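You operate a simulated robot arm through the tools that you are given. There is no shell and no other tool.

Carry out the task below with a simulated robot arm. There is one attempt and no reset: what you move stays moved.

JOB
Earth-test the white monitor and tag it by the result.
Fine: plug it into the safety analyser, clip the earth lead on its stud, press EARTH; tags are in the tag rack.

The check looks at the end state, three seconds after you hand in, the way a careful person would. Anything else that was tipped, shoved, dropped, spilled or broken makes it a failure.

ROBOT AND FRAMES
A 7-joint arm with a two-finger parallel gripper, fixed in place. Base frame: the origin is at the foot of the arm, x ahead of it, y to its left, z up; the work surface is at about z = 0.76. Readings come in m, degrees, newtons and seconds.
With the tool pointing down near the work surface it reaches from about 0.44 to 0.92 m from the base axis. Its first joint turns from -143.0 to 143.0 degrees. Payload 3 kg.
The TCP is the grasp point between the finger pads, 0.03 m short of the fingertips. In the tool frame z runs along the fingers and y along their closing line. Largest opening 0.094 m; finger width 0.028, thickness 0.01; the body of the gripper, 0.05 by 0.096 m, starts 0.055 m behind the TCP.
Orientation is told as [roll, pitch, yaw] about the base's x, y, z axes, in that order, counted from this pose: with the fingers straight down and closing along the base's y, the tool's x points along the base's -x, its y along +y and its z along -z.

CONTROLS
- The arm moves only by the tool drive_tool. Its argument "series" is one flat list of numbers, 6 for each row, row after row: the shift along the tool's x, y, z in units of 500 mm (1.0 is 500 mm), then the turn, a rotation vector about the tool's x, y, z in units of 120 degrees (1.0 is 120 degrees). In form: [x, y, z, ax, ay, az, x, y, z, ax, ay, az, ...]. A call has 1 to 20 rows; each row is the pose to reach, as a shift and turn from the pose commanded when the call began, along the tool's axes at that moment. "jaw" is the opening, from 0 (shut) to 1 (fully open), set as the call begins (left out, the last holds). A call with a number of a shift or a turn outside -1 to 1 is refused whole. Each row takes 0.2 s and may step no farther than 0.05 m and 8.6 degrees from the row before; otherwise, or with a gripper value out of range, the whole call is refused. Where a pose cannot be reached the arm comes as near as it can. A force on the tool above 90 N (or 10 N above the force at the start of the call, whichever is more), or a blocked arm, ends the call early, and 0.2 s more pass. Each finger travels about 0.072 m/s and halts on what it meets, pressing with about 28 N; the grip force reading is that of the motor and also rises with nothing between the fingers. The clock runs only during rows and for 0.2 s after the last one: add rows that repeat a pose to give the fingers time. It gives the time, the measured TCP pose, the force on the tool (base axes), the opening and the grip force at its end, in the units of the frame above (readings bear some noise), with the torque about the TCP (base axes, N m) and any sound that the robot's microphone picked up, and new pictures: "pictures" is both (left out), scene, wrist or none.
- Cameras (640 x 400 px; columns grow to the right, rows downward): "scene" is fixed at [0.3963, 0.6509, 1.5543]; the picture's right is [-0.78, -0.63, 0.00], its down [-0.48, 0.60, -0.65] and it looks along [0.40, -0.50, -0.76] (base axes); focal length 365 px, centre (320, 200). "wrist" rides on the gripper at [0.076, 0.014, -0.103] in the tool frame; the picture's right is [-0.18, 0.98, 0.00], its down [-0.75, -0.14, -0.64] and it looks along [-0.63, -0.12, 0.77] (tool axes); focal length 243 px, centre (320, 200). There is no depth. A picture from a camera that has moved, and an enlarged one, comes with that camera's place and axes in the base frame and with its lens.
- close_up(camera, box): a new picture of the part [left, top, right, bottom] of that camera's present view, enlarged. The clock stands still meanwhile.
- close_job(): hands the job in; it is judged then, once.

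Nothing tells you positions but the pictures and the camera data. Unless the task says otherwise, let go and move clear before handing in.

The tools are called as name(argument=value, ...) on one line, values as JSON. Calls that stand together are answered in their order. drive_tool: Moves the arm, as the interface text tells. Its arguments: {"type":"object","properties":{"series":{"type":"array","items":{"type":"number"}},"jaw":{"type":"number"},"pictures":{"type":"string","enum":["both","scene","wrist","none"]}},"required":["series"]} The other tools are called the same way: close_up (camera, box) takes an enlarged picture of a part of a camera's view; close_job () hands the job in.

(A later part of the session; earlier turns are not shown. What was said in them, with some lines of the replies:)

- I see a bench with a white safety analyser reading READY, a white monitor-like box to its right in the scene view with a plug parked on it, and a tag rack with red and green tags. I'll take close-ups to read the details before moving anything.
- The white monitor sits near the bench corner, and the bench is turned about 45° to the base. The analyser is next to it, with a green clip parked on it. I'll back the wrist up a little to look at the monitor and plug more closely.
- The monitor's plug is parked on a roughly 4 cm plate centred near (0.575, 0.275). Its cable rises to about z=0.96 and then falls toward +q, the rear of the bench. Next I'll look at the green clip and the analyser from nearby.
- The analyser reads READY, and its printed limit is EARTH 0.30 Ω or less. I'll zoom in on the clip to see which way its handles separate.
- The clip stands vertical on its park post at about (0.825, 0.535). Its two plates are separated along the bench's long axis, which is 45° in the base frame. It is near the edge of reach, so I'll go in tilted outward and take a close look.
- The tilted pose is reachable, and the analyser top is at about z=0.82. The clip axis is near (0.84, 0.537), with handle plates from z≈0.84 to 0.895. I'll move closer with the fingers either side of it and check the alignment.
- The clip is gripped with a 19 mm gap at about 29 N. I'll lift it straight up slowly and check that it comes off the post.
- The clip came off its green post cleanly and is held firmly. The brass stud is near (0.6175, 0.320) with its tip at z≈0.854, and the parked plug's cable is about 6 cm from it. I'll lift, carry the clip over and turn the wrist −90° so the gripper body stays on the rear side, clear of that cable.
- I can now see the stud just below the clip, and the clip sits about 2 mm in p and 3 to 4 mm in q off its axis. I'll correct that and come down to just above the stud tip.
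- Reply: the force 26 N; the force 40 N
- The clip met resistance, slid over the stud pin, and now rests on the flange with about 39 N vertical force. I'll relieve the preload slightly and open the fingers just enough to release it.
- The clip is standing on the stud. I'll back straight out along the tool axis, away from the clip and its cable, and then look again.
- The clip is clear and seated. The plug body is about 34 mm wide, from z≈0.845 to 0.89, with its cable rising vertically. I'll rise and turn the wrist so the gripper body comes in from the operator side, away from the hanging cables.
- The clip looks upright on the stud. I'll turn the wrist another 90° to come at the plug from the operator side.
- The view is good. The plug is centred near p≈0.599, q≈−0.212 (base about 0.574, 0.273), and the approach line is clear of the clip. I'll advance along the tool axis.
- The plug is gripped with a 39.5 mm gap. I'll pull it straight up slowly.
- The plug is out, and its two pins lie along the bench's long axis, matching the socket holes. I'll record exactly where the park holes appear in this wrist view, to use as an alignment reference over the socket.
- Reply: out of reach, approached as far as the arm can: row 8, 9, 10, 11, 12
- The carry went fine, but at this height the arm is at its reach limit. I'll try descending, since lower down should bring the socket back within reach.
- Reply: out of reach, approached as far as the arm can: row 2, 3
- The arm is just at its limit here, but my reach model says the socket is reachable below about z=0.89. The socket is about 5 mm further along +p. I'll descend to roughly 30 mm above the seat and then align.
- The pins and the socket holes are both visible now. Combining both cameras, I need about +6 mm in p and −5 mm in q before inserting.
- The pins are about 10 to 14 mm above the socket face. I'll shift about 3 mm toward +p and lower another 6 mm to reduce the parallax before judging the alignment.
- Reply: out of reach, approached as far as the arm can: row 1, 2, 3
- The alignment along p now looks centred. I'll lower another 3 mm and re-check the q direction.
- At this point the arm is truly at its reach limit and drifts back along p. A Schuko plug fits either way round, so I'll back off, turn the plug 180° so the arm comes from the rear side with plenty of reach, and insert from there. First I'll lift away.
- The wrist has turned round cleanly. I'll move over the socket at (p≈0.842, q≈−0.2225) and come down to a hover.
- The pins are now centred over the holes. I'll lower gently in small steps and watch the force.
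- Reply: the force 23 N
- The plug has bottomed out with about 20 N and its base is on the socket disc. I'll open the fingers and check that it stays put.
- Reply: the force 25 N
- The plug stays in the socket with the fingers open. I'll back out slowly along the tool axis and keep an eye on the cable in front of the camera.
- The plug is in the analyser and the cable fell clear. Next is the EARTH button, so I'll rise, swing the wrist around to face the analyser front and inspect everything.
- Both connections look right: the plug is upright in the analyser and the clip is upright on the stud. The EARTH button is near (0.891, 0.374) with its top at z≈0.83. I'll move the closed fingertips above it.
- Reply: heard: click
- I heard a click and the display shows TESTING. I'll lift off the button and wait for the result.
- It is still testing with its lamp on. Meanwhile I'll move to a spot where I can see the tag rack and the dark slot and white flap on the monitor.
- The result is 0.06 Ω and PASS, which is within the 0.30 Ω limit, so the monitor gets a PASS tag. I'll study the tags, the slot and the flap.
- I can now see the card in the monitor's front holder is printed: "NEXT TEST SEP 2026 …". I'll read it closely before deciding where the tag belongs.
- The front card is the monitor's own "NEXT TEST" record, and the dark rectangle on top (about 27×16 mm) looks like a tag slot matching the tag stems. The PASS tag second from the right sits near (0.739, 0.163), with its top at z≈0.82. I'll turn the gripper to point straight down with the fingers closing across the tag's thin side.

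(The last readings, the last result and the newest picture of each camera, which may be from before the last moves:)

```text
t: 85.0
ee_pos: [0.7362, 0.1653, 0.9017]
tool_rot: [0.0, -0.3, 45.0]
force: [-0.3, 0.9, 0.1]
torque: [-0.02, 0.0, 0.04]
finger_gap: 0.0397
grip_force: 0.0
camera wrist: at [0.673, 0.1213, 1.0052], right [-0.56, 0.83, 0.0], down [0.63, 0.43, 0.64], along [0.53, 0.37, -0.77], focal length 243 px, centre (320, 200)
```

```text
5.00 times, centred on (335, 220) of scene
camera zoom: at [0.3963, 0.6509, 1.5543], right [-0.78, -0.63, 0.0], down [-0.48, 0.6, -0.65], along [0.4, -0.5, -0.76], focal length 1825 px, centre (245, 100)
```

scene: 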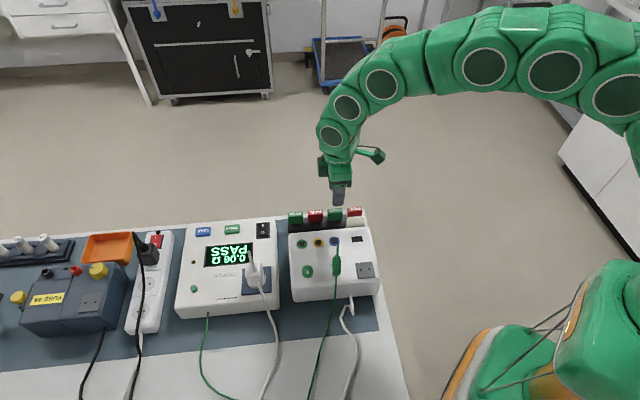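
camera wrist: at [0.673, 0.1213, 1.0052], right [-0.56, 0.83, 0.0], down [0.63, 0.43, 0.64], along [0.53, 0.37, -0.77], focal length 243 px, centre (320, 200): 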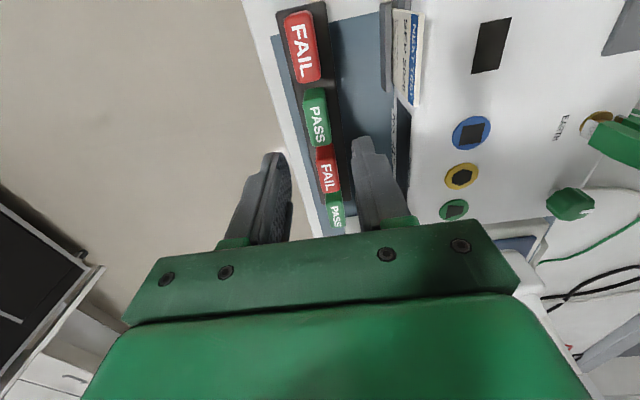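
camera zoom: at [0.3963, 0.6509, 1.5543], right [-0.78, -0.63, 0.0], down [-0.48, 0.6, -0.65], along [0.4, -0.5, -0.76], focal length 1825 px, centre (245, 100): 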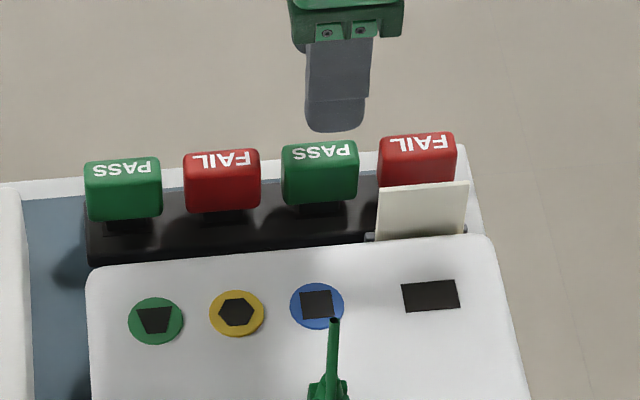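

drive_tool(series=[0, -0.0013, 0.05, 0, 0, 0, 0, -0.0027, 0.1, 0, 0, 0, 0, -0.004, 0.15, 0, 0, 0, 0, -0.004, 0.15, 0, 0, 0], pictures="both")

close_up(camera="wrist", box=[200, 60, 440, 240])

close_up(camera="scene", box=[300, 180, 390, 250])

close_up(camera="wrist", box=[360, 0, 460, 80])

```text
t: 86.0
ee_pos: [0.7387, 0.1655, 0.8271]
tool_rot: [0.1, -0.1, 45.0]
force: [0.1, -0.6, -0.5]
torque: [0.01, 0.02, -0.01]
finger_gap: 0.0392
grip_force: 0.0
camera wrist: at [0.6746, 0.1214, 0.9309], right [-0.56, 0.83, 0.0], down [0.63, 0.43, 0.64], along [0.53, 0.37, -0.77], focal length 243 px, centre (320, 200)
```

scene: 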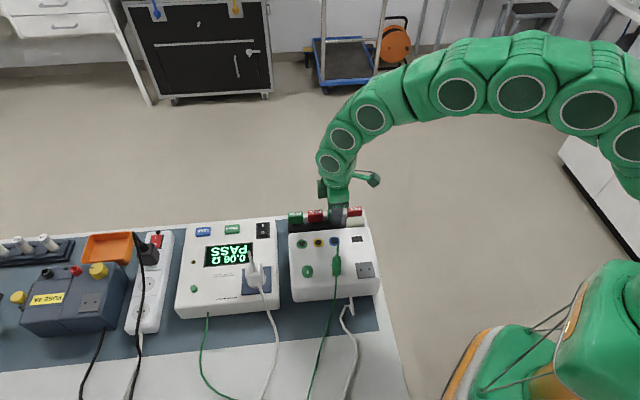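
wrist: 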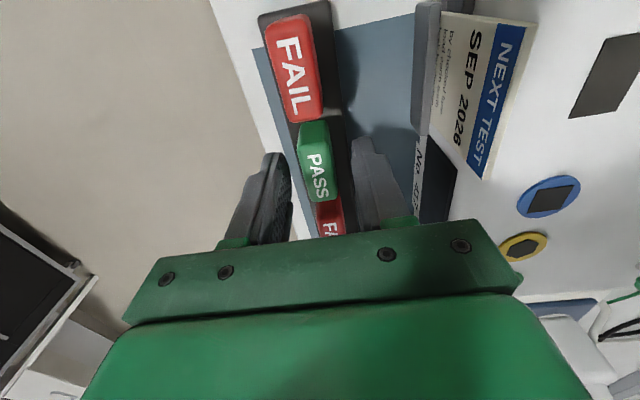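

```text
2.22 times, centred on (320, 150) of wrist
camera zoom: at [0.6746, 0.1214, 0.9309], right [-0.56, 0.83, 0.0], down [0.63, 0.43, 0.64], along [0.53, 0.37, -0.77], focal length 539 px, centre (320, 311)
```

zoom: 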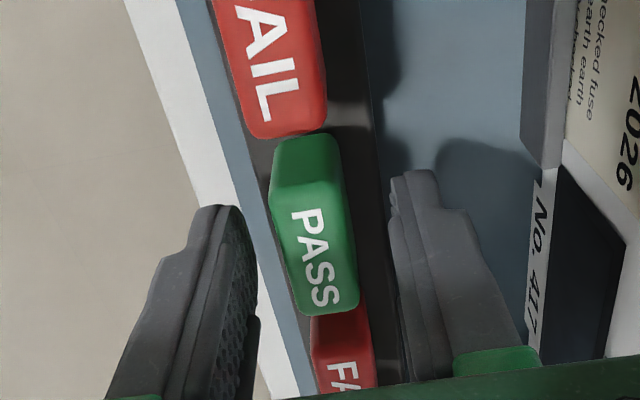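

```text
5.71 times, centred on (345, 215) of scene
camera zoom: at [0.3963, 0.6509, 1.5543], right [-0.78, -0.63, 0.0], down [-0.48, 0.6, -0.65], along [0.4, -0.5, -0.76], focal length 2086 px, centre (177, 114)
```

zoom: 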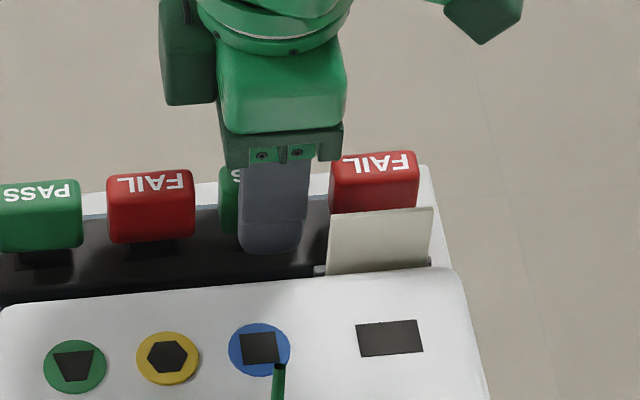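

```text
5.00 times, centred on (410, 40) of wrist
camera zoom: at [0.6746, 0.1214, 0.9309], right [-0.56, 0.83, 0.0], down [0.63, 0.43, 0.64], along [0.53, 0.37, -0.77], focal length 1213 px, centre (-130, 1000)
```

zoom: 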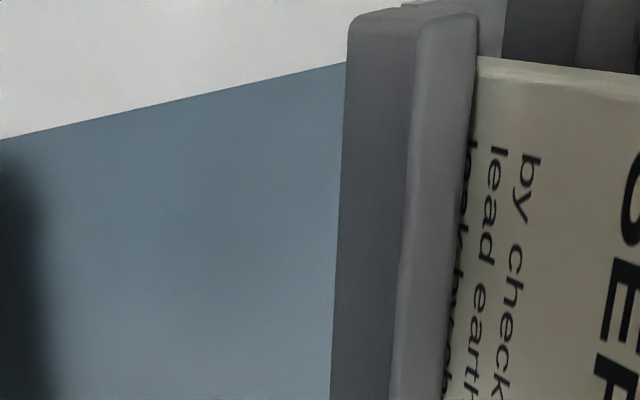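

drive_tool(series=[0, 0, 0.019, 0, 0, 0, 0, 0, 0.038, 0, 0, 0, 0, 0, 0.038, 0, 0, 0], pictures="none")

drive_tool(series=[0, 0, 0, 0, 0, 0, 0, 0, 0, 0, 0, 0, 0, 0, 0, 0, 0, 0, 0, 0, 0, 0, 0, 0], jaw=0, pictures="both")

close_up(camera="wrist", box=[200, 60, 440, 240])

```text
t: 86.8
ee_pos: [0.7384, 0.1639, 0.8076]
tool_rot: [0.1, -0.2, 45.0]
force: [0.4, 0.4, 0.9]
torque: [0.04, 0.02, 0.01]
finger_gap: 0.0392
grip_force: 0.2
```

```text
t: 87.8
ee_pos: [0.7391, 0.1654, 0.8078]
tool_rot: [0.1, -0.2, 45.0]
force: [-5.9, 6.4, 5.1]
torque: [0.09, 0.02, 0.02]
finger_gap: 0.0216
grip_force: 28.2
camera wrist: at [0.6752, 0.1204, 0.9103], right [-0.56, 0.83, 0.0], down [0.63, 0.43, 0.64], along [0.53, 0.37, -0.77], focal length 243 px, centre (320, 200)
```

scene: 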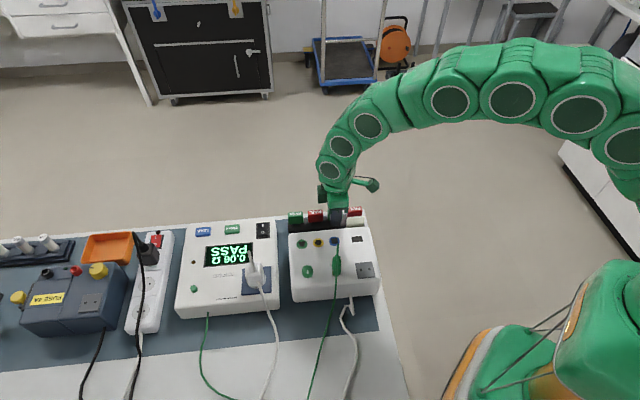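
wrist: 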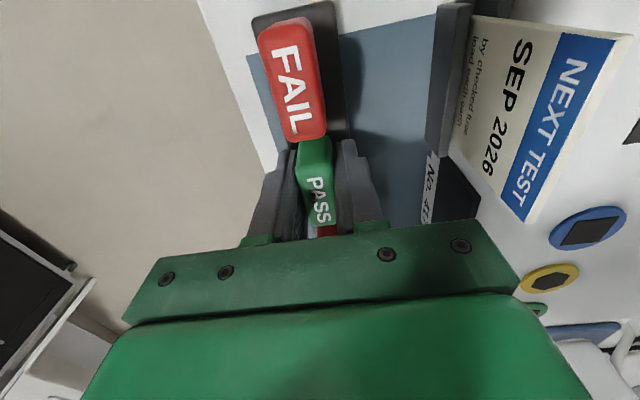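

```text
2.22 times, centred on (320, 150) of wrist
camera zoom: at [0.6752, 0.1204, 0.9103], right [-0.56, 0.83, 0.0], down [0.63, 0.43, 0.64], along [0.53, 0.37, -0.77], focal length 539 px, centre (320, 311)
```

zoom: 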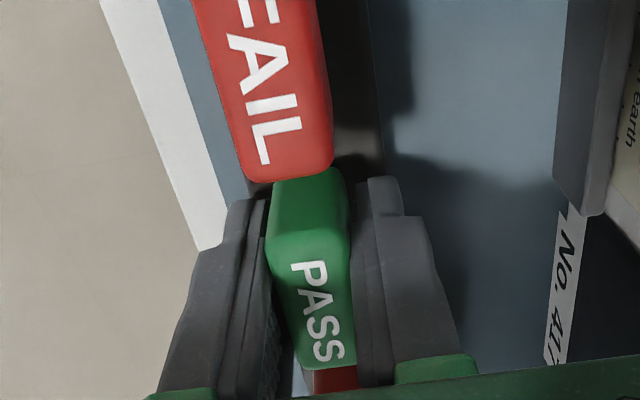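

The PASS tag is gripped. I'll lift it straight out of the rack and look at its stem.

drive_tool(series=[0, 0, -0.01, 0, 0, 0, 0, 0, -0.03, 0, 0, 0, 0, 0, -0.06, 0, 0, 0, 0, 0, -0.1, 0, 0, 0, 0, 0, -0.14, 0, 0, 0, 0, 0, -0.14, 0, 0, 0], pictures="both")

close_up(camera="wrist", box=[200, 20, 440, 200])

close_up(camera="scene", box=[290, 170, 386, 250])

```text
t: 89.2
ee_pos: [0.7392, 0.1638, 0.8775]
tool_rot: [0.1, -0.2, 45.0]
force: [0.0, 0.8, -0.2]
torque: [0.05, 0.0, 0.03]
finger_gap: 0.0212
grip_force: 28.1
camera wrist: at [0.6748, 0.1185, 0.9803], right [-0.56, 0.83, 0.0], down [0.63, 0.43, 0.64], along [0.53, 0.37, -0.77], focal length 243 px, centre (320, 200)
```

scene: 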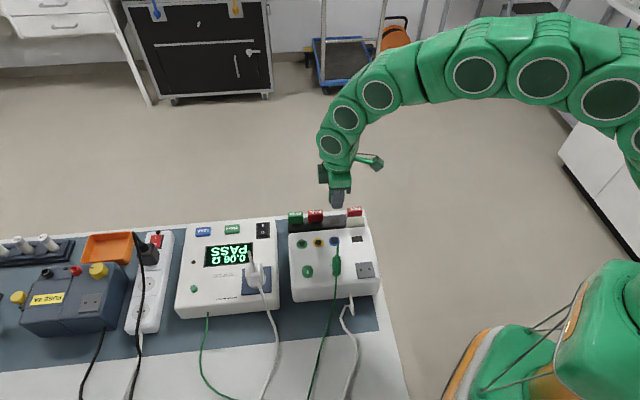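
wrist: 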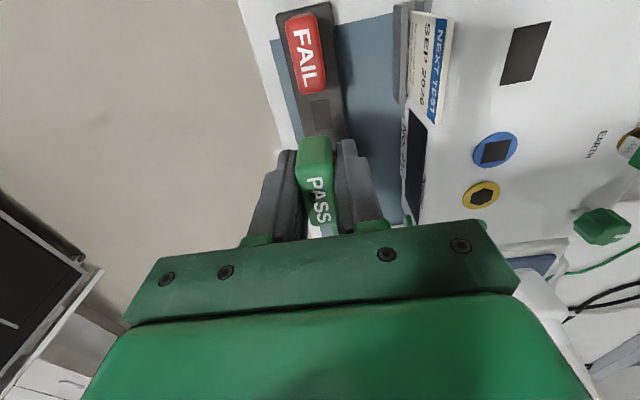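

```text
2.22 times, centred on (320, 110) of wrist
camera zoom: at [0.6748, 0.1185, 0.9803], right [-0.56, 0.83, 0.0], down [0.63, 0.43, 0.64], along [0.53, 0.37, -0.77], focal length 539 px, centre (320, 400)
```

zoom: 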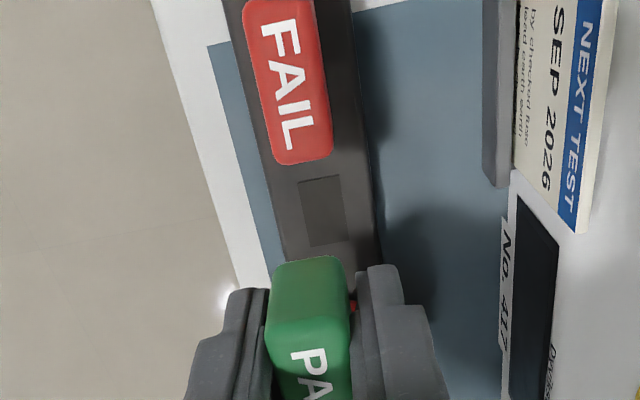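

```text
5.00 times, centred on (338, 210) of scene
camera zoom: at [0.3963, 0.6509, 1.5543], right [-0.78, -0.63, 0.0], down [-0.48, 0.6, -0.65], along [0.4, -0.5, -0.76], focal length 1825 px, centre (230, 150)
```

zoom: 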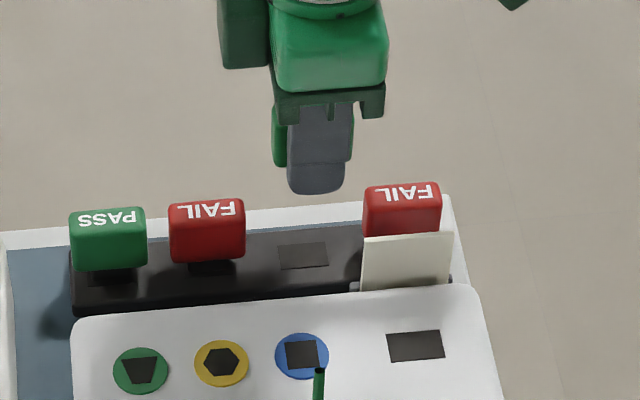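

The vacated rack hole matches the dark rectangle on the monitor in size and look, so that is the tag slot, at about (0.635, 0.214). I'll lift over the card and hover above it.

drive_tool(series=[0, 0, -0.08, 0, 0, 0, 0, 0, -0.16, 0, 0, 0, 0, 0, -0.22, 0, 0, 0, 0.0253, 0.0729, -0.22, 0, 0, 0, 0.0507, 0.1459, -0.22, 0, 0, 0, 0.076, 0.2188, -0.22, 0, 0, 0, 0.076, 0.2188, -0.145, 0, 0, 0, 0.076, 0.2188, -0.145, 0, 0, 0], pictures="both")

close_up(camera="wrist", box=[270, 60, 370, 160])

close_up(camera="scene", box=[300, 170, 396, 260])

```text
t: 91.0
ee_pos: [0.6338, 0.2134, 0.947]
tool_rot: [0.1, -0.1, 45.0]
force: [-0.6, 0.2, -0.2]
torque: [0.01, -0.01, 0.03]
finger_gap: 0.0213
grip_force: 27.7
camera wrist: at [0.5703, 0.1688, 1.0499], right [-0.56, 0.83, 0.0], down [0.63, 0.43, 0.64], along [0.53, 0.37, -0.76], focal length 243 px, centre (320, 200)
```

scene: 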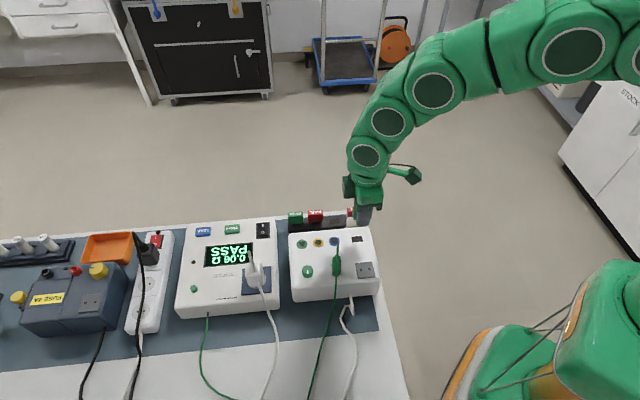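
wrist: 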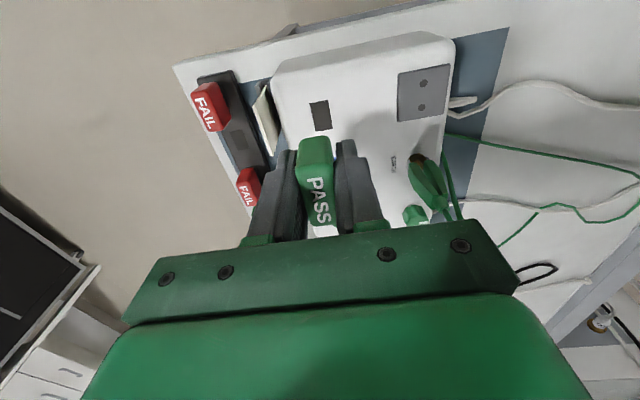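

```text
4.00 times, centred on (320, 110) of wrist
camera zoom: at [0.5703, 0.1688, 1.0499], right [-0.56, 0.83, 0.0], down [0.63, 0.43, 0.64], along [0.53, 0.37, -0.76], focal length 970 px, centre (320, 560)
```

zoom: 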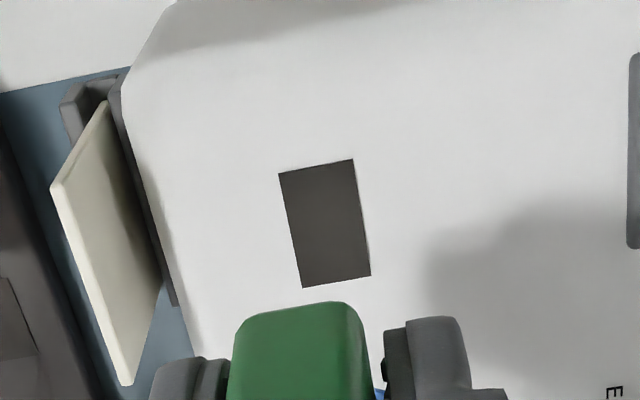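

```text
4.44 times, centred on (348, 215) of scene
camera zoom: at [0.3963, 0.6509, 1.5543], right [-0.78, -0.63, 0.0], down [-0.48, 0.6, -0.65], along [0.4, -0.5, -0.76], focal length 1622 px, centre (196, 133)
```

zoom: 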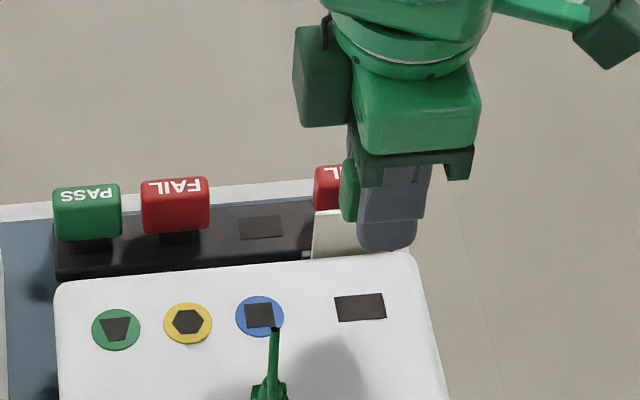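

drive_tool(series=[-0.0042, 0.0032, 0.03, 0, 0, 0, -0.0042, 0.0032, 0.06, 0, 0, 0, -0.0042, 0.0032, 0.09, 0, 0, 0, -0.0042, 0.0032, 0.09, 0, 0, 0], pictures="both")

close_up(camera="wrist", box=[270, 80, 370, 180])

close_up(camera="scene", box=[310, 190, 390, 260])

```text
t: 92.0
ee_pos: [0.636, 0.217, 0.9028]
tool_rot: [0.1, 0.0, 45.0]
force: [0.1, -0.2, 0.1]
torque: [0.01, 0.02, 0.01]
finger_gap: 0.0212
grip_force: 28.1
camera wrist: at [0.5716, 0.1726, 1.0064], right [-0.56, 0.83, 0.0], down [0.63, 0.43, 0.64], along [0.53, 0.36, -0.77], focal length 243 px, centre (320, 200)
```

scene: 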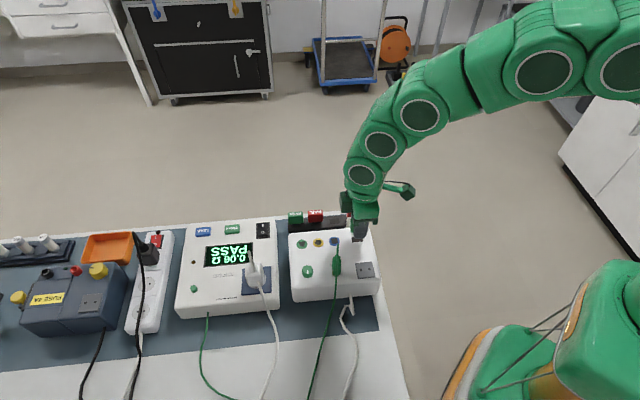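
wrist: 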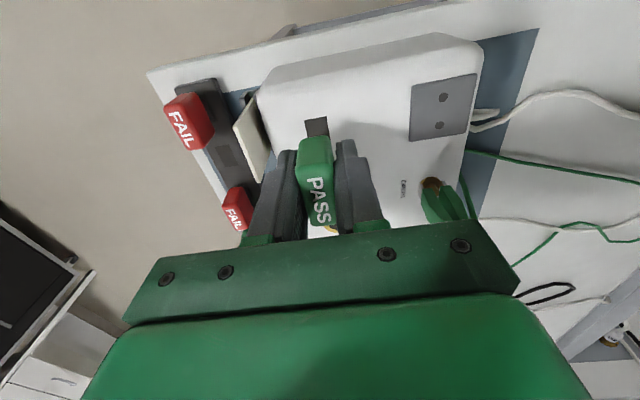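

```text
4.00 times, centred on (320, 130) of wrist
camera zoom: at [0.5716, 0.1726, 1.0064], right [-0.56, 0.83, 0.0], down [0.63, 0.43, 0.64], along [0.53, 0.36, -0.77], focal length 970 px, centre (320, 480)
```

zoom: 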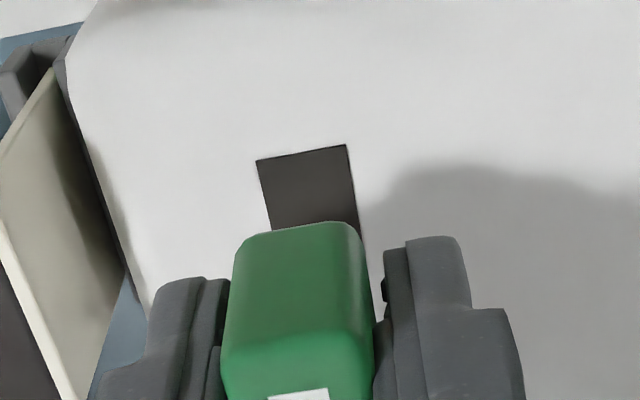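

```text
5.71 times, centred on (350, 225) of scene
camera zoom: at [0.3963, 0.6509, 1.5543], right [-0.78, -0.63, 0.0], down [-0.48, 0.6, -0.65], along [0.4, -0.5, -0.76], focal length 2086 px, centre (149, 57)
```

zoom: 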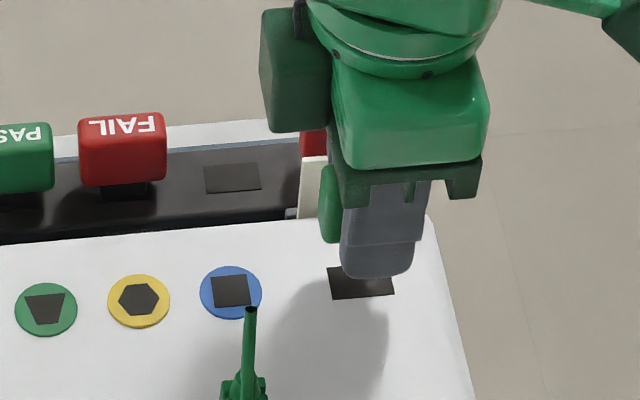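

drive_tool(series=[0, 0, 0.01, 0, 0, 0, 0, 0, 0.02, 0, 0, 0, 0, 0, 0.02, 0, 0, 0], pictures="none")

close_up(camera="wrist", box=[270, 80, 370, 180])

close_up(camera="scene", box=[320, 200, 390, 260])

```text
t: 92.8
ee_pos: [0.6351, 0.2162, 0.8944]
tool_rot: [0.0, -0.1, 45.0]
force: [-0.9, -0.4, -0.2]
torque: [-0.01, -0.01, 0.01]
finger_gap: 0.0211
grip_force: 28.3
```

```text
4.00 times, centred on (320, 130) of wrist
camera zoom: at [0.5718, 0.172, 0.9973], right [-0.56, 0.83, 0.0], down [0.63, 0.43, 0.64], along [0.53, 0.37, -0.77], focal length 970 px, centre (320, 480)
```

zoom: 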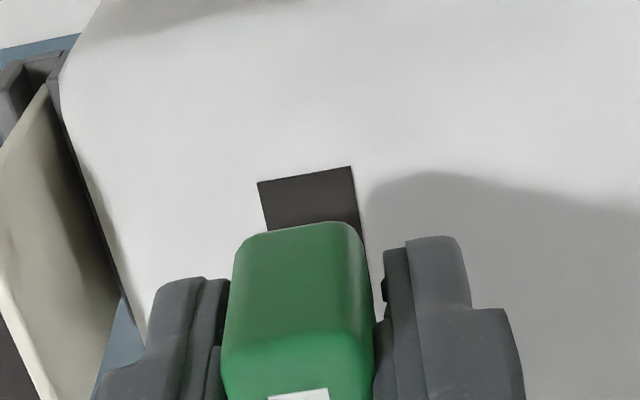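

```text
6.67 times, centred on (355, 230) of scene
camera zoom: at [0.3963, 0.6509, 1.5543], right [-0.78, -0.63, 0.0], down [-0.48, 0.6, -0.65], along [0.4, -0.5, -0.76], focal length 2434 px, centre (87, 0)
```

zoom: 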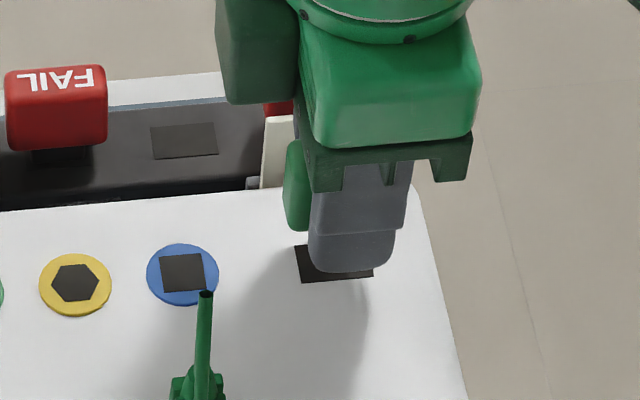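

drive_tool(series=[0, 0, 0.006, 0, 0, 0, 0, 0, 0.006, 0, 0, 0], pictures="none")

drive_tool(series=[0, 0, 0.006, 0, 0, 0, 0, 0, 0.006, 0, 0, 0], pictures="none")

drive_tool(series=[0, 0, 0.004, 0, 0, 0, 0, 0, 0.004, 0, 0, 0], pictures="none")

close_up(camera="wrist", box=[270, 80, 370, 180])

```text
t: 93.4
ee_pos: [0.6358, 0.2168, 0.8912]
tool_rot: [0.0, -0.2, 45.0]
force: [-0.3, -0.8, 0.1]
torque: [0.02, 0.0, 0.03]
finger_gap: 0.0212
grip_force: 28.0
```

```text
t: 94.0
ee_pos: [0.6357, 0.2166, 0.8883]
tool_rot: [0.1, -0.2, 45.1]
force: [-0.1, 1.1, -1.0]
torque: [-0.01, 0.01, 0.0]
finger_gap: 0.0212
grip_force: 27.6
```

```text
t: 94.6
ee_pos: [0.6353, 0.2162, 0.888]
tool_rot: [0.1, -0.2, 45.1]
force: [-0.6, -0.2, -0.5]
torque: [-0.01, 0.01, 0.03]
finger_gap: 0.0213
grip_force: 28.1
```

```text
4.00 times, centred on (320, 130) of wrist
camera zoom: at [0.5718, 0.1715, 0.9897], right [-0.56, 0.83, 0.0], down [0.63, 0.43, 0.64], along [0.53, 0.37, -0.77], focal length 970 px, centre (320, 480)
```

zoom: 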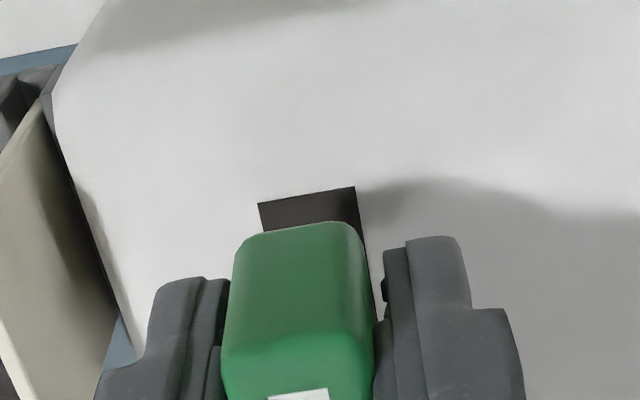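

drive_tool(series=[0, 0, 0.006, 0, 0, 0, 0, 0, 0.006, 0, 0, 0], pictures="none")

drive_tool(series=[0, 0, 0.005, 0, 0, 0, 0, 0, 0.005, 0, 0, 0], pictures="none")

close_up(camera="wrist", box=[270, 80, 370, 180])

close_up(camera="scene", box=[320, 200, 390, 260])

```text
t: 95.2
ee_pos: [0.6359, 0.2169, 0.884]
tool_rot: [0.1, -0.2, 44.9]
force: [0.2, -0.8, -0.4]
torque: [-0.01, -0.05, -0.03]
finger_gap: 0.0212
grip_force: 28.1
```

```text
t: 95.8
ee_pos: [0.6357, 0.216, 0.88]
tool_rot: [0.1, -0.2, 44.9]
force: [1.2, 0.5, 0.3]
torque: [0.01, -0.05, 0.02]
finger_gap: 0.0211
grip_force: 28.1
```

```text
4.00 times, centred on (320, 130) of wrist
camera zoom: at [0.5727, 0.1716, 0.9832], right [-0.56, 0.83, 0.0], down [0.63, 0.43, 0.64], along [0.53, 0.37, -0.77], focal length 970 px, centre (320, 480)
```

zoom: 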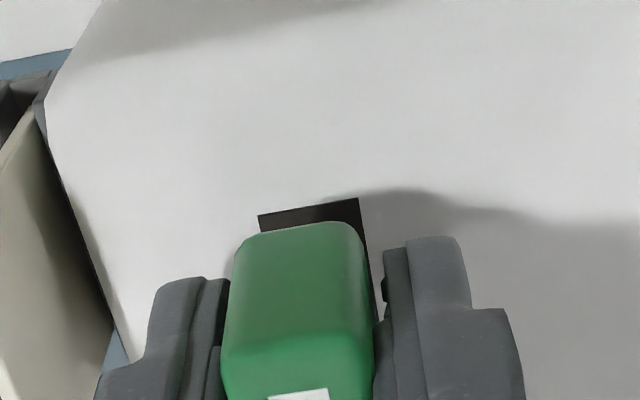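

```text
6.67 times, centred on (355, 230) of scene
camera zoom: at [0.3963, 0.6509, 1.5543], right [-0.78, -0.63, 0.0], down [-0.48, 0.6, -0.65], along [0.4, -0.5, -0.76], focal length 2434 px, centre (87, 0)
```

zoom: 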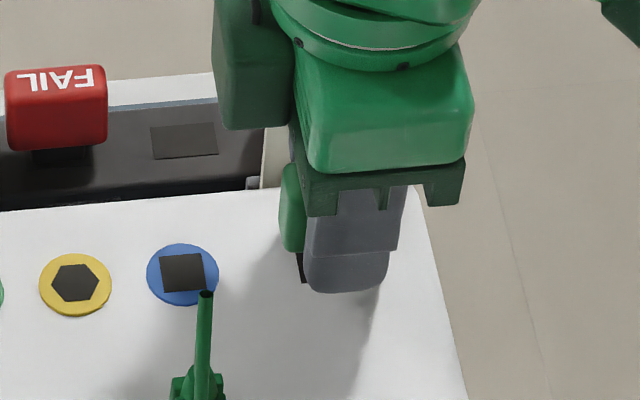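

drive_tool(series=[0, 0, 0.003, 0, 0, 0, 0, 0, 0.003, 0, 0, 0], pictures="none")

drive_tool(series=[0, 0, 0.003, 0, 0, 0, 0, 0, 0.003, 0, 0, 0], pictures="none")

close_up(camera="wrist", box=[270, 80, 370, 180])

```text
t: 96.4
ee_pos: [0.6368, 0.2169, 0.8792]
tool_rot: [0.1, -0.3, 45.0]
force: [0.0, -0.3, 0.7]
torque: [0.02, 0.0, 0.03]
finger_gap: 0.0212
grip_force: 28.0
```

```text
t: 97.0
ee_pos: [0.637, 0.2165, 0.8777]
tool_rot: [0.1, -0.2, 45.0]
force: [1.7, -0.1, -1.5]
torque: [-0.01, -0.04, -0.01]
finger_gap: 0.0213
grip_force: 28.1
```

```text
4.00 times, centred on (320, 130) of wrist
camera zoom: at [0.5721, 0.1715, 0.9806], right [-0.56, 0.83, 0.0], down [0.63, 0.43, 0.64], along [0.53, 0.37, -0.77], focal length 970 px, centre (320, 480)
```

zoom: 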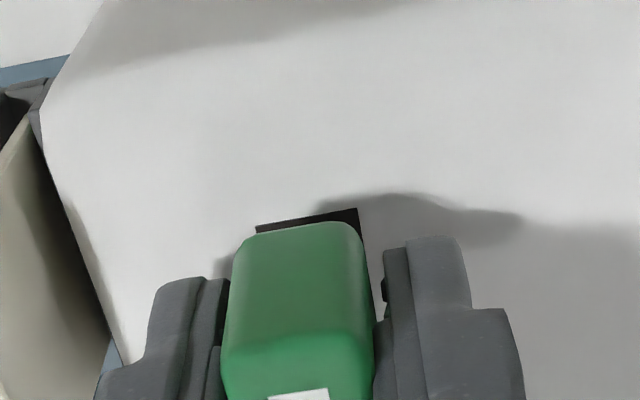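

close_up(camera="wrist", box=[270, 130, 370, 245])

close_up(camera="scene", box=[330, 210, 380, 250])

```text
3.48 times, centred on (320, 188) of wrist
camera zoom: at [0.5721, 0.1715, 0.9806], right [-0.56, 0.83, 0.0], down [0.63, 0.43, 0.64], along [0.53, 0.37, -0.77], focal length 844 px, centre (320, 244)
```

zoom: 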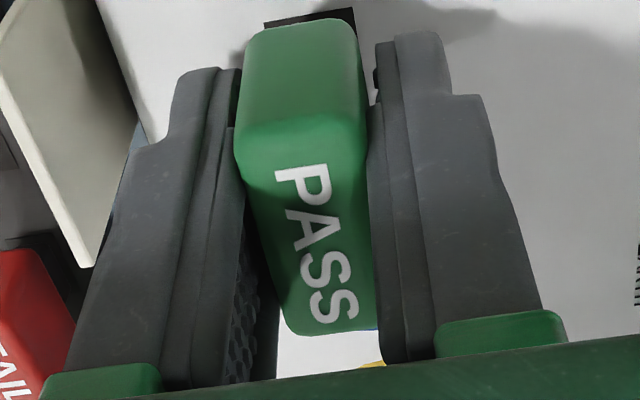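

```text
10.00 times, centred on (355, 230) of scene
camera zoom: at [0.3963, 0.6509, 1.5543], right [-0.78, -0.63, 0.0], down [-0.48, 0.6, -0.65], along [0.4, -0.5, -0.76], focal length 3650 px, centre (-30, -100)
```

zoom: 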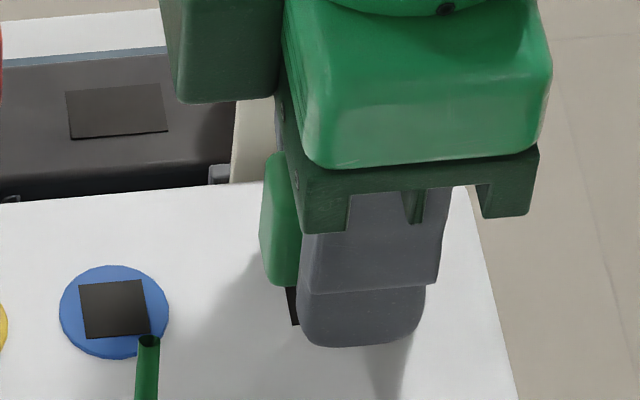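

drive_tool(series=[0, 0, 0.003, 0, 0, 0, 0, 0, 0.003, 0, 0, 0], pictures="none")

drive_tool(series=[0, 0, 0.002, 0, 0, 0, 0, 0, 0.002, 0, 0, 0], pictures="wrist")

close_up(camera="wrist", box=[270, 80, 370, 180])

```text
t: 97.6
ee_pos: [0.635, 0.2178, 0.8762]
tool_rot: [0.1, -0.2, 45.0]
force: [0.6, 0.3, 0.3]
torque: [0.02, -0.05, -0.02]
finger_gap: 0.0214
grip_force: 27.9
```

```text
t: 98.2
ee_pos: [0.6357, 0.2177, 0.876]
tool_rot: [0.1, -0.2, 45.1]
force: [-0.1, 0.0, -0.2]
torque: [-0.01, 0.01, 0.01]
finger_gap: 0.0211
grip_force: 28.1
camera wrist: at [0.5709, 0.172, 0.9785], right [-0.56, 0.83, 0.0], down [0.63, 0.43, 0.64], along [0.53, 0.37, -0.77], focal length 243 px, centre (320, 200)
```

wrist: 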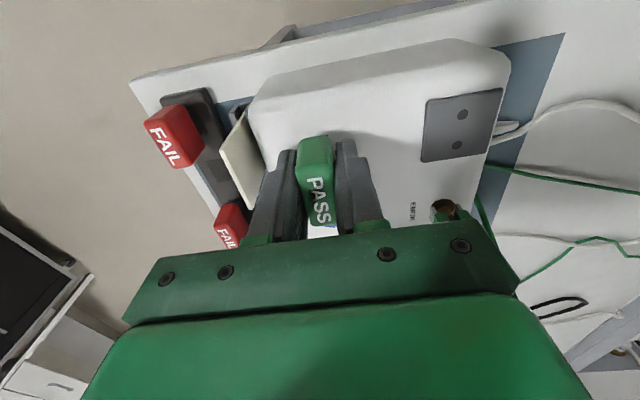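

```text
4.00 times, centred on (320, 130) of wrist
camera zoom: at [0.5709, 0.172, 0.9785], right [-0.56, 0.83, 0.0], down [0.63, 0.43, 0.64], along [0.53, 0.37, -0.77], focal length 970 px, centre (320, 480)
```

zoom: 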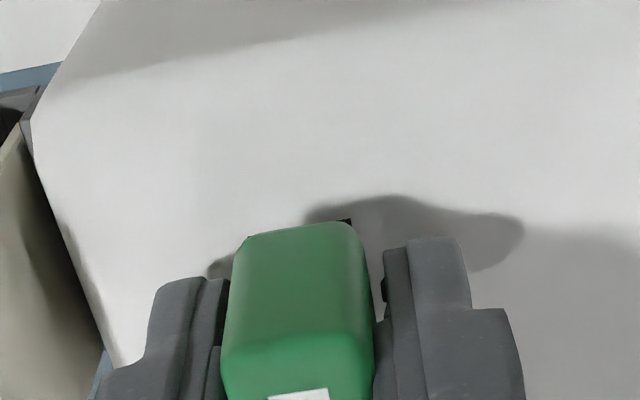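

drive_tool(series=[0, 0, 0.002, 0, 0, 0, 0, 0, 0.002, 0, 0, 0], pictures="none")

drive_tool(series=[0, 0, 0.002, 0, 0, 0, 0, 0, 0.002, 0, 0, 0], pictures="none")

close_up(camera="scene", box=[330, 215, 380, 255])

```text
t: 98.8
ee_pos: [0.6354, 0.2174, 0.8755]
tool_rot: [0.2, -0.3, 45.1]
force: [4.0, -9.0, 10.3]
torque: [-0.19, 0.0, 0.04]
finger_gap: 0.0214
grip_force: 27.7
```

```text
t: 99.4
ee_pos: [0.6363, 0.217, 0.8742]
tool_rot: [0.1, -0.1, 45.0]
force: [3.9, -10.0, 21.9]
torque: [-0.06, -0.05, 0.03]
finger_gap: 0.021
grip_force: 27.9
```

```text
10.00 times, centred on (355, 235) of scene
camera zoom: at [0.3963, 0.6509, 1.5543], right [-0.78, -0.63, 0.0], down [-0.48, 0.6, -0.65], along [0.4, -0.5, -0.76], focal length 3650 px, centre (-30, -150)
```

zoom: 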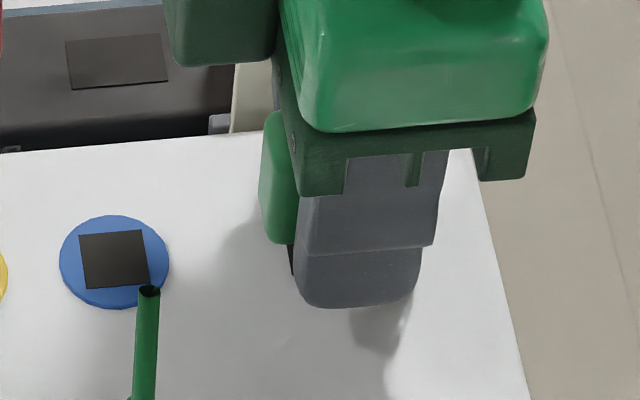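

The tag has seated: about 20 N upward, and the visible neck is the same height as in the rack. I'll ease the preload and release it.

drive_tool(series=[0, 0, -0.002, 0, 0, 0, 0, 0, -0.002, 0, 0, 0], pictures="none")

drive_tool(series=[0, 0, 0, 0, 0, 0, 0, 0, 0, 0, 0, 0, 0, 0, 0, 0, 0, 0], jaw=0.42, pictures="both")

close_up(camera="wrist", box=[270, 80, 390, 240])

close_up(camera="scene", box=[330, 215, 380, 255])

```text
t: 100.0
ee_pos: [0.6344, 0.2181, 0.8749]
tool_rot: [0.1, -0.1, 44.9]
force: [4.5, -8.5, 0.3]
torque: [0.05, -0.11, -0.08]
finger_gap: 0.0211
grip_force: 28.0
```

```text
t: 100.8
ee_pos: [0.635, 0.2183, 0.8744]
tool_rot: [0.1, -0.2, 45.0]
force: [-0.1, 0.0, 0.4]
torque: [-0.02, -0.01, 0.01]
finger_gap: 0.0398
grip_force: 0.1
camera wrist: at [0.5712, 0.173, 0.9776], right [-0.56, 0.83, 0.0], down [0.63, 0.43, 0.64], along [0.53, 0.37, -0.77], focal length 243 px, centre (320, 200)
```

scene: 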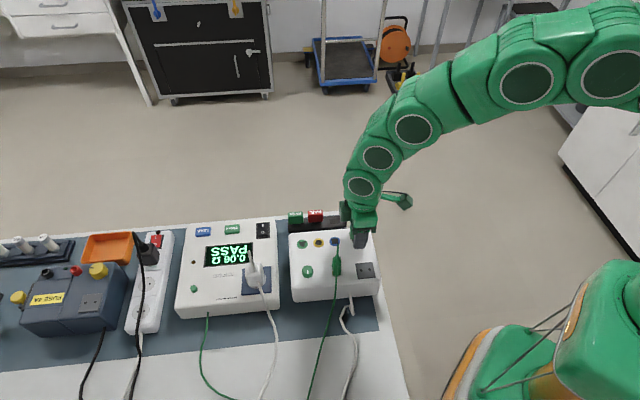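
wrist: 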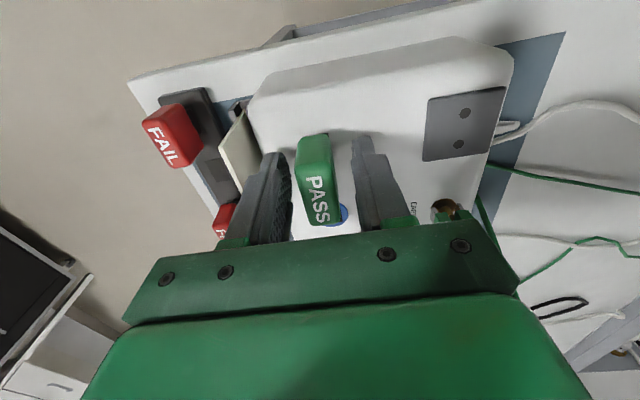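

```text
2.50 times, centred on (330, 160) of wrist
camera zoom: at [0.5712, 0.173, 0.9776], right [-0.56, 0.83, 0.0], down [0.63, 0.43, 0.64], along [0.53, 0.37, -0.77], focal length 606 px, centre (295, 300)
```

zoom: 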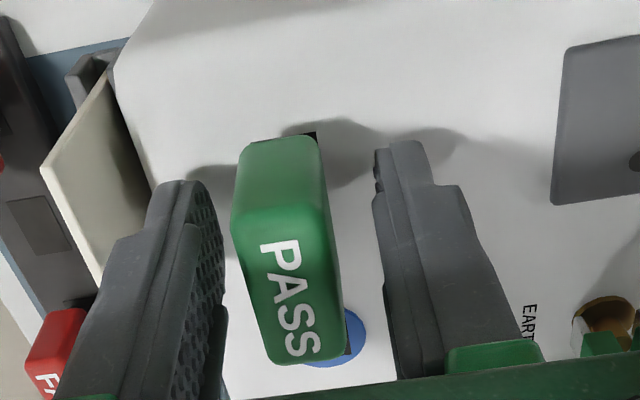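

```text
10.00 times, centred on (355, 235) of scene
camera zoom: at [0.3963, 0.6509, 1.5543], right [-0.78, -0.63, 0.0], down [-0.48, 0.6, -0.65], along [0.4, -0.5, -0.76], focal length 3650 px, centre (-30, -150)
```

zoom: 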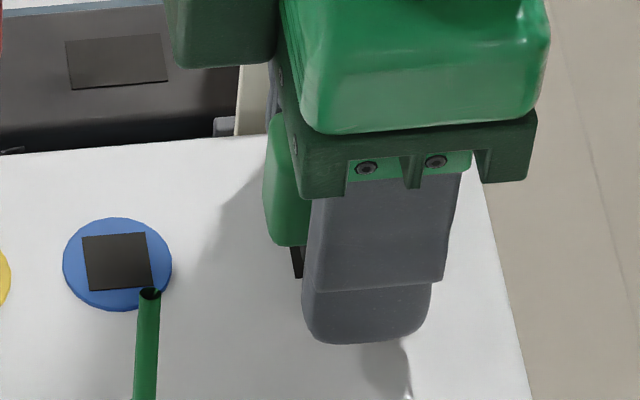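

drive_tool(series=[0, 0, -0.03, 0, 0, 0, 0, 0, -0.08, 0, 0, 0, 0, 0, -0.15, 0, 0, 0, 0, 0, -0.23, 0, 0, 0, 0, 0, -0.31, 0, 0, 0, 0, 0, -0.31, 0, 0, 0], pictures="both")

close_up(camera="scene", box=[280, 200, 390, 290])

close_up(camera="wrist", box=[240, 20, 440, 180])

```text
t: 102.2
ee_pos: [0.6359, 0.2165, 1.03]
tool_rot: [0.2, -0.2, 45.0]
force: [0.5, 0.5, 0.9]
torque: [0.01, -0.03, -0.03]
finger_gap: 0.0396
grip_force: 0.0
camera wrist: at [0.5718, 0.1718, 1.1336], right [-0.56, 0.83, 0.0], down [0.63, 0.43, 0.64], along [0.53, 0.37, -0.76], focal length 243 px, centre (320, 200)
```

scene: 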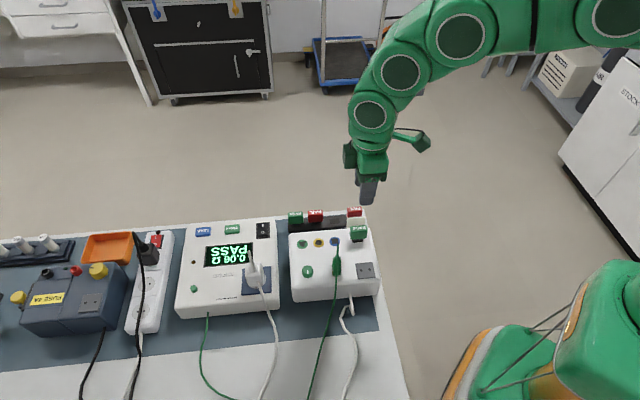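
wrist: 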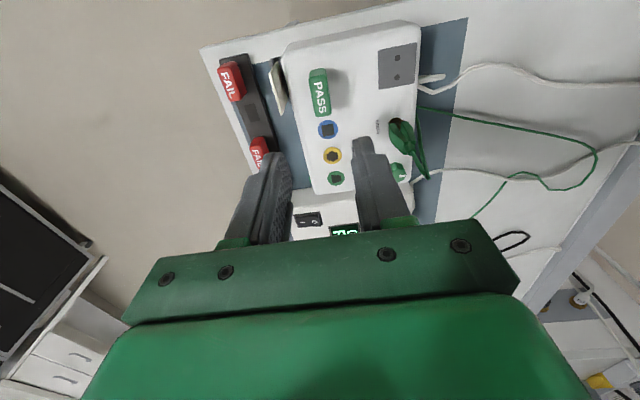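

```text
4.44 times, centred on (335, 245) of scene
camera zoom: at [0.3963, 0.6509, 1.5543], right [-0.78, -0.63, 0.0], down [-0.48, 0.6, -0.65], along [0.4, -0.5, -0.76], focal length 1622 px, centre (253, 0)
```

zoom: 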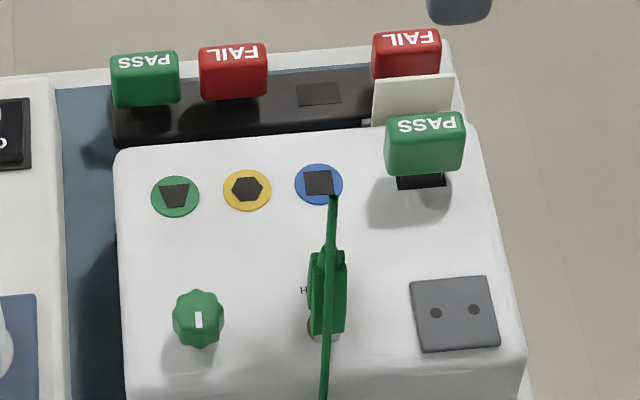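

```text
2.50 times, centred on (340, 100) of wrist
camera zoom: at [0.5718, 0.1718, 1.1336], right [-0.56, 0.83, 0.0], down [0.63, 0.43, 0.64], along [0.53, 0.37, -0.76], focal length 606 px, centre (270, 450)
```

zoom: 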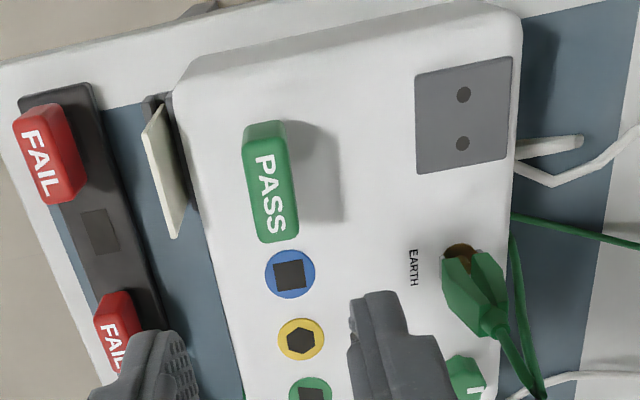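

The PASS tag stands fully seated in the monitor's slot, with the clip and plug still in place. I'll move the arm well clear and make a final check of the whole scene.

drive_tool(series=[0.03, 0, -0.08, 0, 0, 0, 0.06, 0, -0.16, 0, 0, 0, 0.12, 0, -0.22, 0, 0, 0, 0.18, 0, -0.28, 0, 0, 0, 0.24, 0, -0.3, 0, 0, 0, 0.24, 0, -0.3, 0, 0, 0, 0.24, 0, -0.3, 0, 0, 0], pictures="both")

close_up(camera="scene", box=[170, 195, 400, 325])

close_up(camera="scene", box=[0, 210, 190, 400])

close_up(camera="scene", box=[300, 200, 396, 290])

```text
t: 103.8
ee_pos: [0.5502, 0.1334, 1.1777]
tool_rot: [0.0, -0.2, 45.0]
force: [-0.3, 0.3, -0.4]
torque: [0.0, 0.0, 0.02]
finger_gap: 0.0396
grip_force: 0.0
camera wrist: at [0.4853, 0.0877, 1.281], right [-0.56, 0.83, 0.0], down [0.63, 0.43, 0.64], along [0.53, 0.37, -0.77], focal length 243 px, centre (320, 200)
```

scene: 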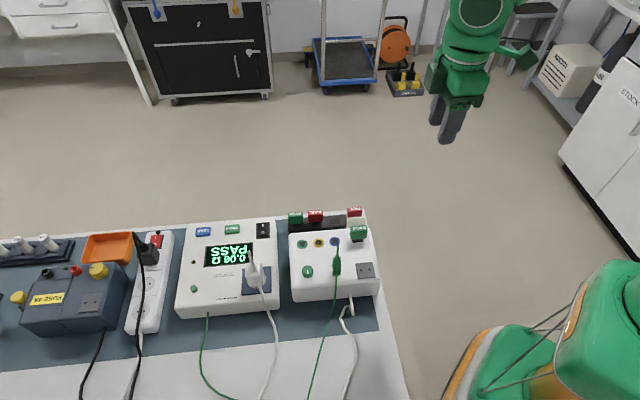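
wrist: 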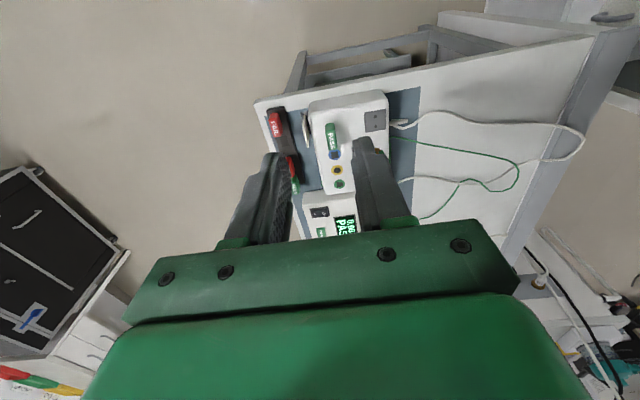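

```text
2.78 times, centred on (285, 260) of scene
camera zoom: at [0.3963, 0.6509, 1.5543], right [-0.78, -0.63, 0.0], down [-0.48, 0.6, -0.65], along [0.4, -0.5, -0.76], focal length 1016 px, centre (417, 33)
```

zoom: 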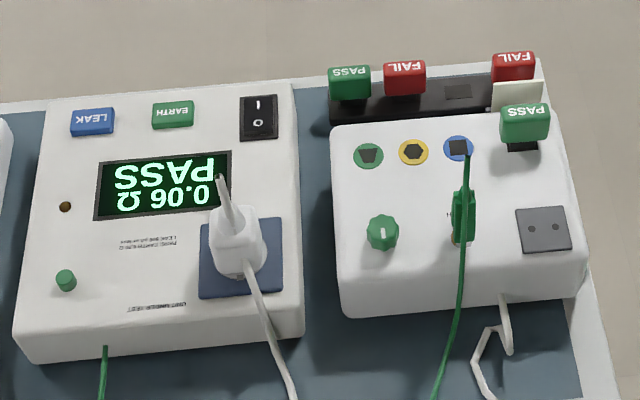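

```text
2.11 times, centred on (95, 305) of scene
camera zoom: at [0.3963, 0.6509, 1.5543], right [-0.78, -0.63, 0.0], down [-0.48, 0.6, -0.65], along [0.4, -0.5, -0.76], focal length 768 px, centre (794, -21)
```

zoom: 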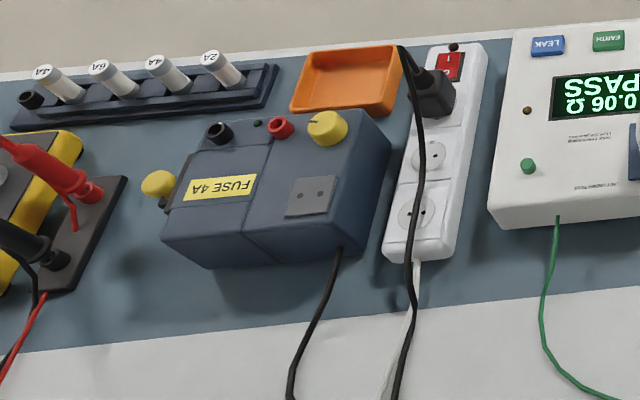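

```text
4.44 times, centred on (348, 245) of scene
camera zoom: at [0.3963, 0.6509, 1.5543], right [-0.78, -0.63, 0.0], down [-0.48, 0.6, -0.65], along [0.4, -0.5, -0.76], focal length 1622 px, centre (196, 0)
```

zoom: 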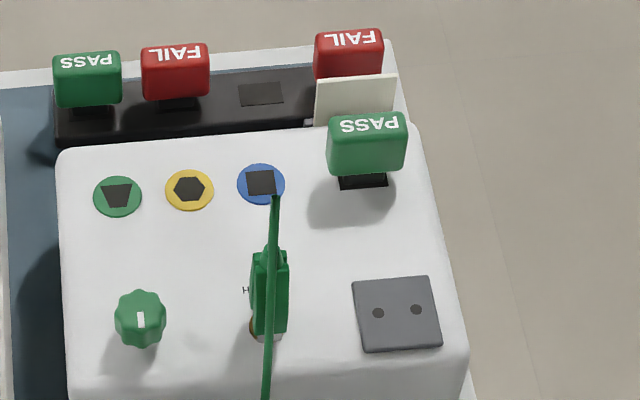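

The monitor is plugged into the analyser and the earth clip is on its stud. The display reads 0.06 Ω PASS, and the PASS tag stands in the monitor's tag slot. Nothing else looks disturbed and the arm is clear, so I'm handing in.

close_job()

```text
The job is handed in.
```

I earth-tested the white monitor and it passed: the analyser read 0.06 Ω, against a printed limit of 0.30 Ω. A PASS tag is now in the monitor's tag slot.

- **Connections:** I left the monitor plugged into the analyser with the earth clip on its stud. The clip's old post on the analyser and the plug's holder on the monitor are now empty.
- **Tag:** I took it from the middle of the rack. Nothing marks where the tag goes. I chose the dark rectangle on the monitor's top because it matches the rack's holes in size.
- **Plug:** it would not reach the socket from the first side I tried, so I turned it round and inserted it from the other side. It is seated.
- **Disturbance:** the monitor seems to have moved about 1 mm while I was seating the tag. Nothing else looked disturbed.

The arm let go, moved clear, and the job is handed in.
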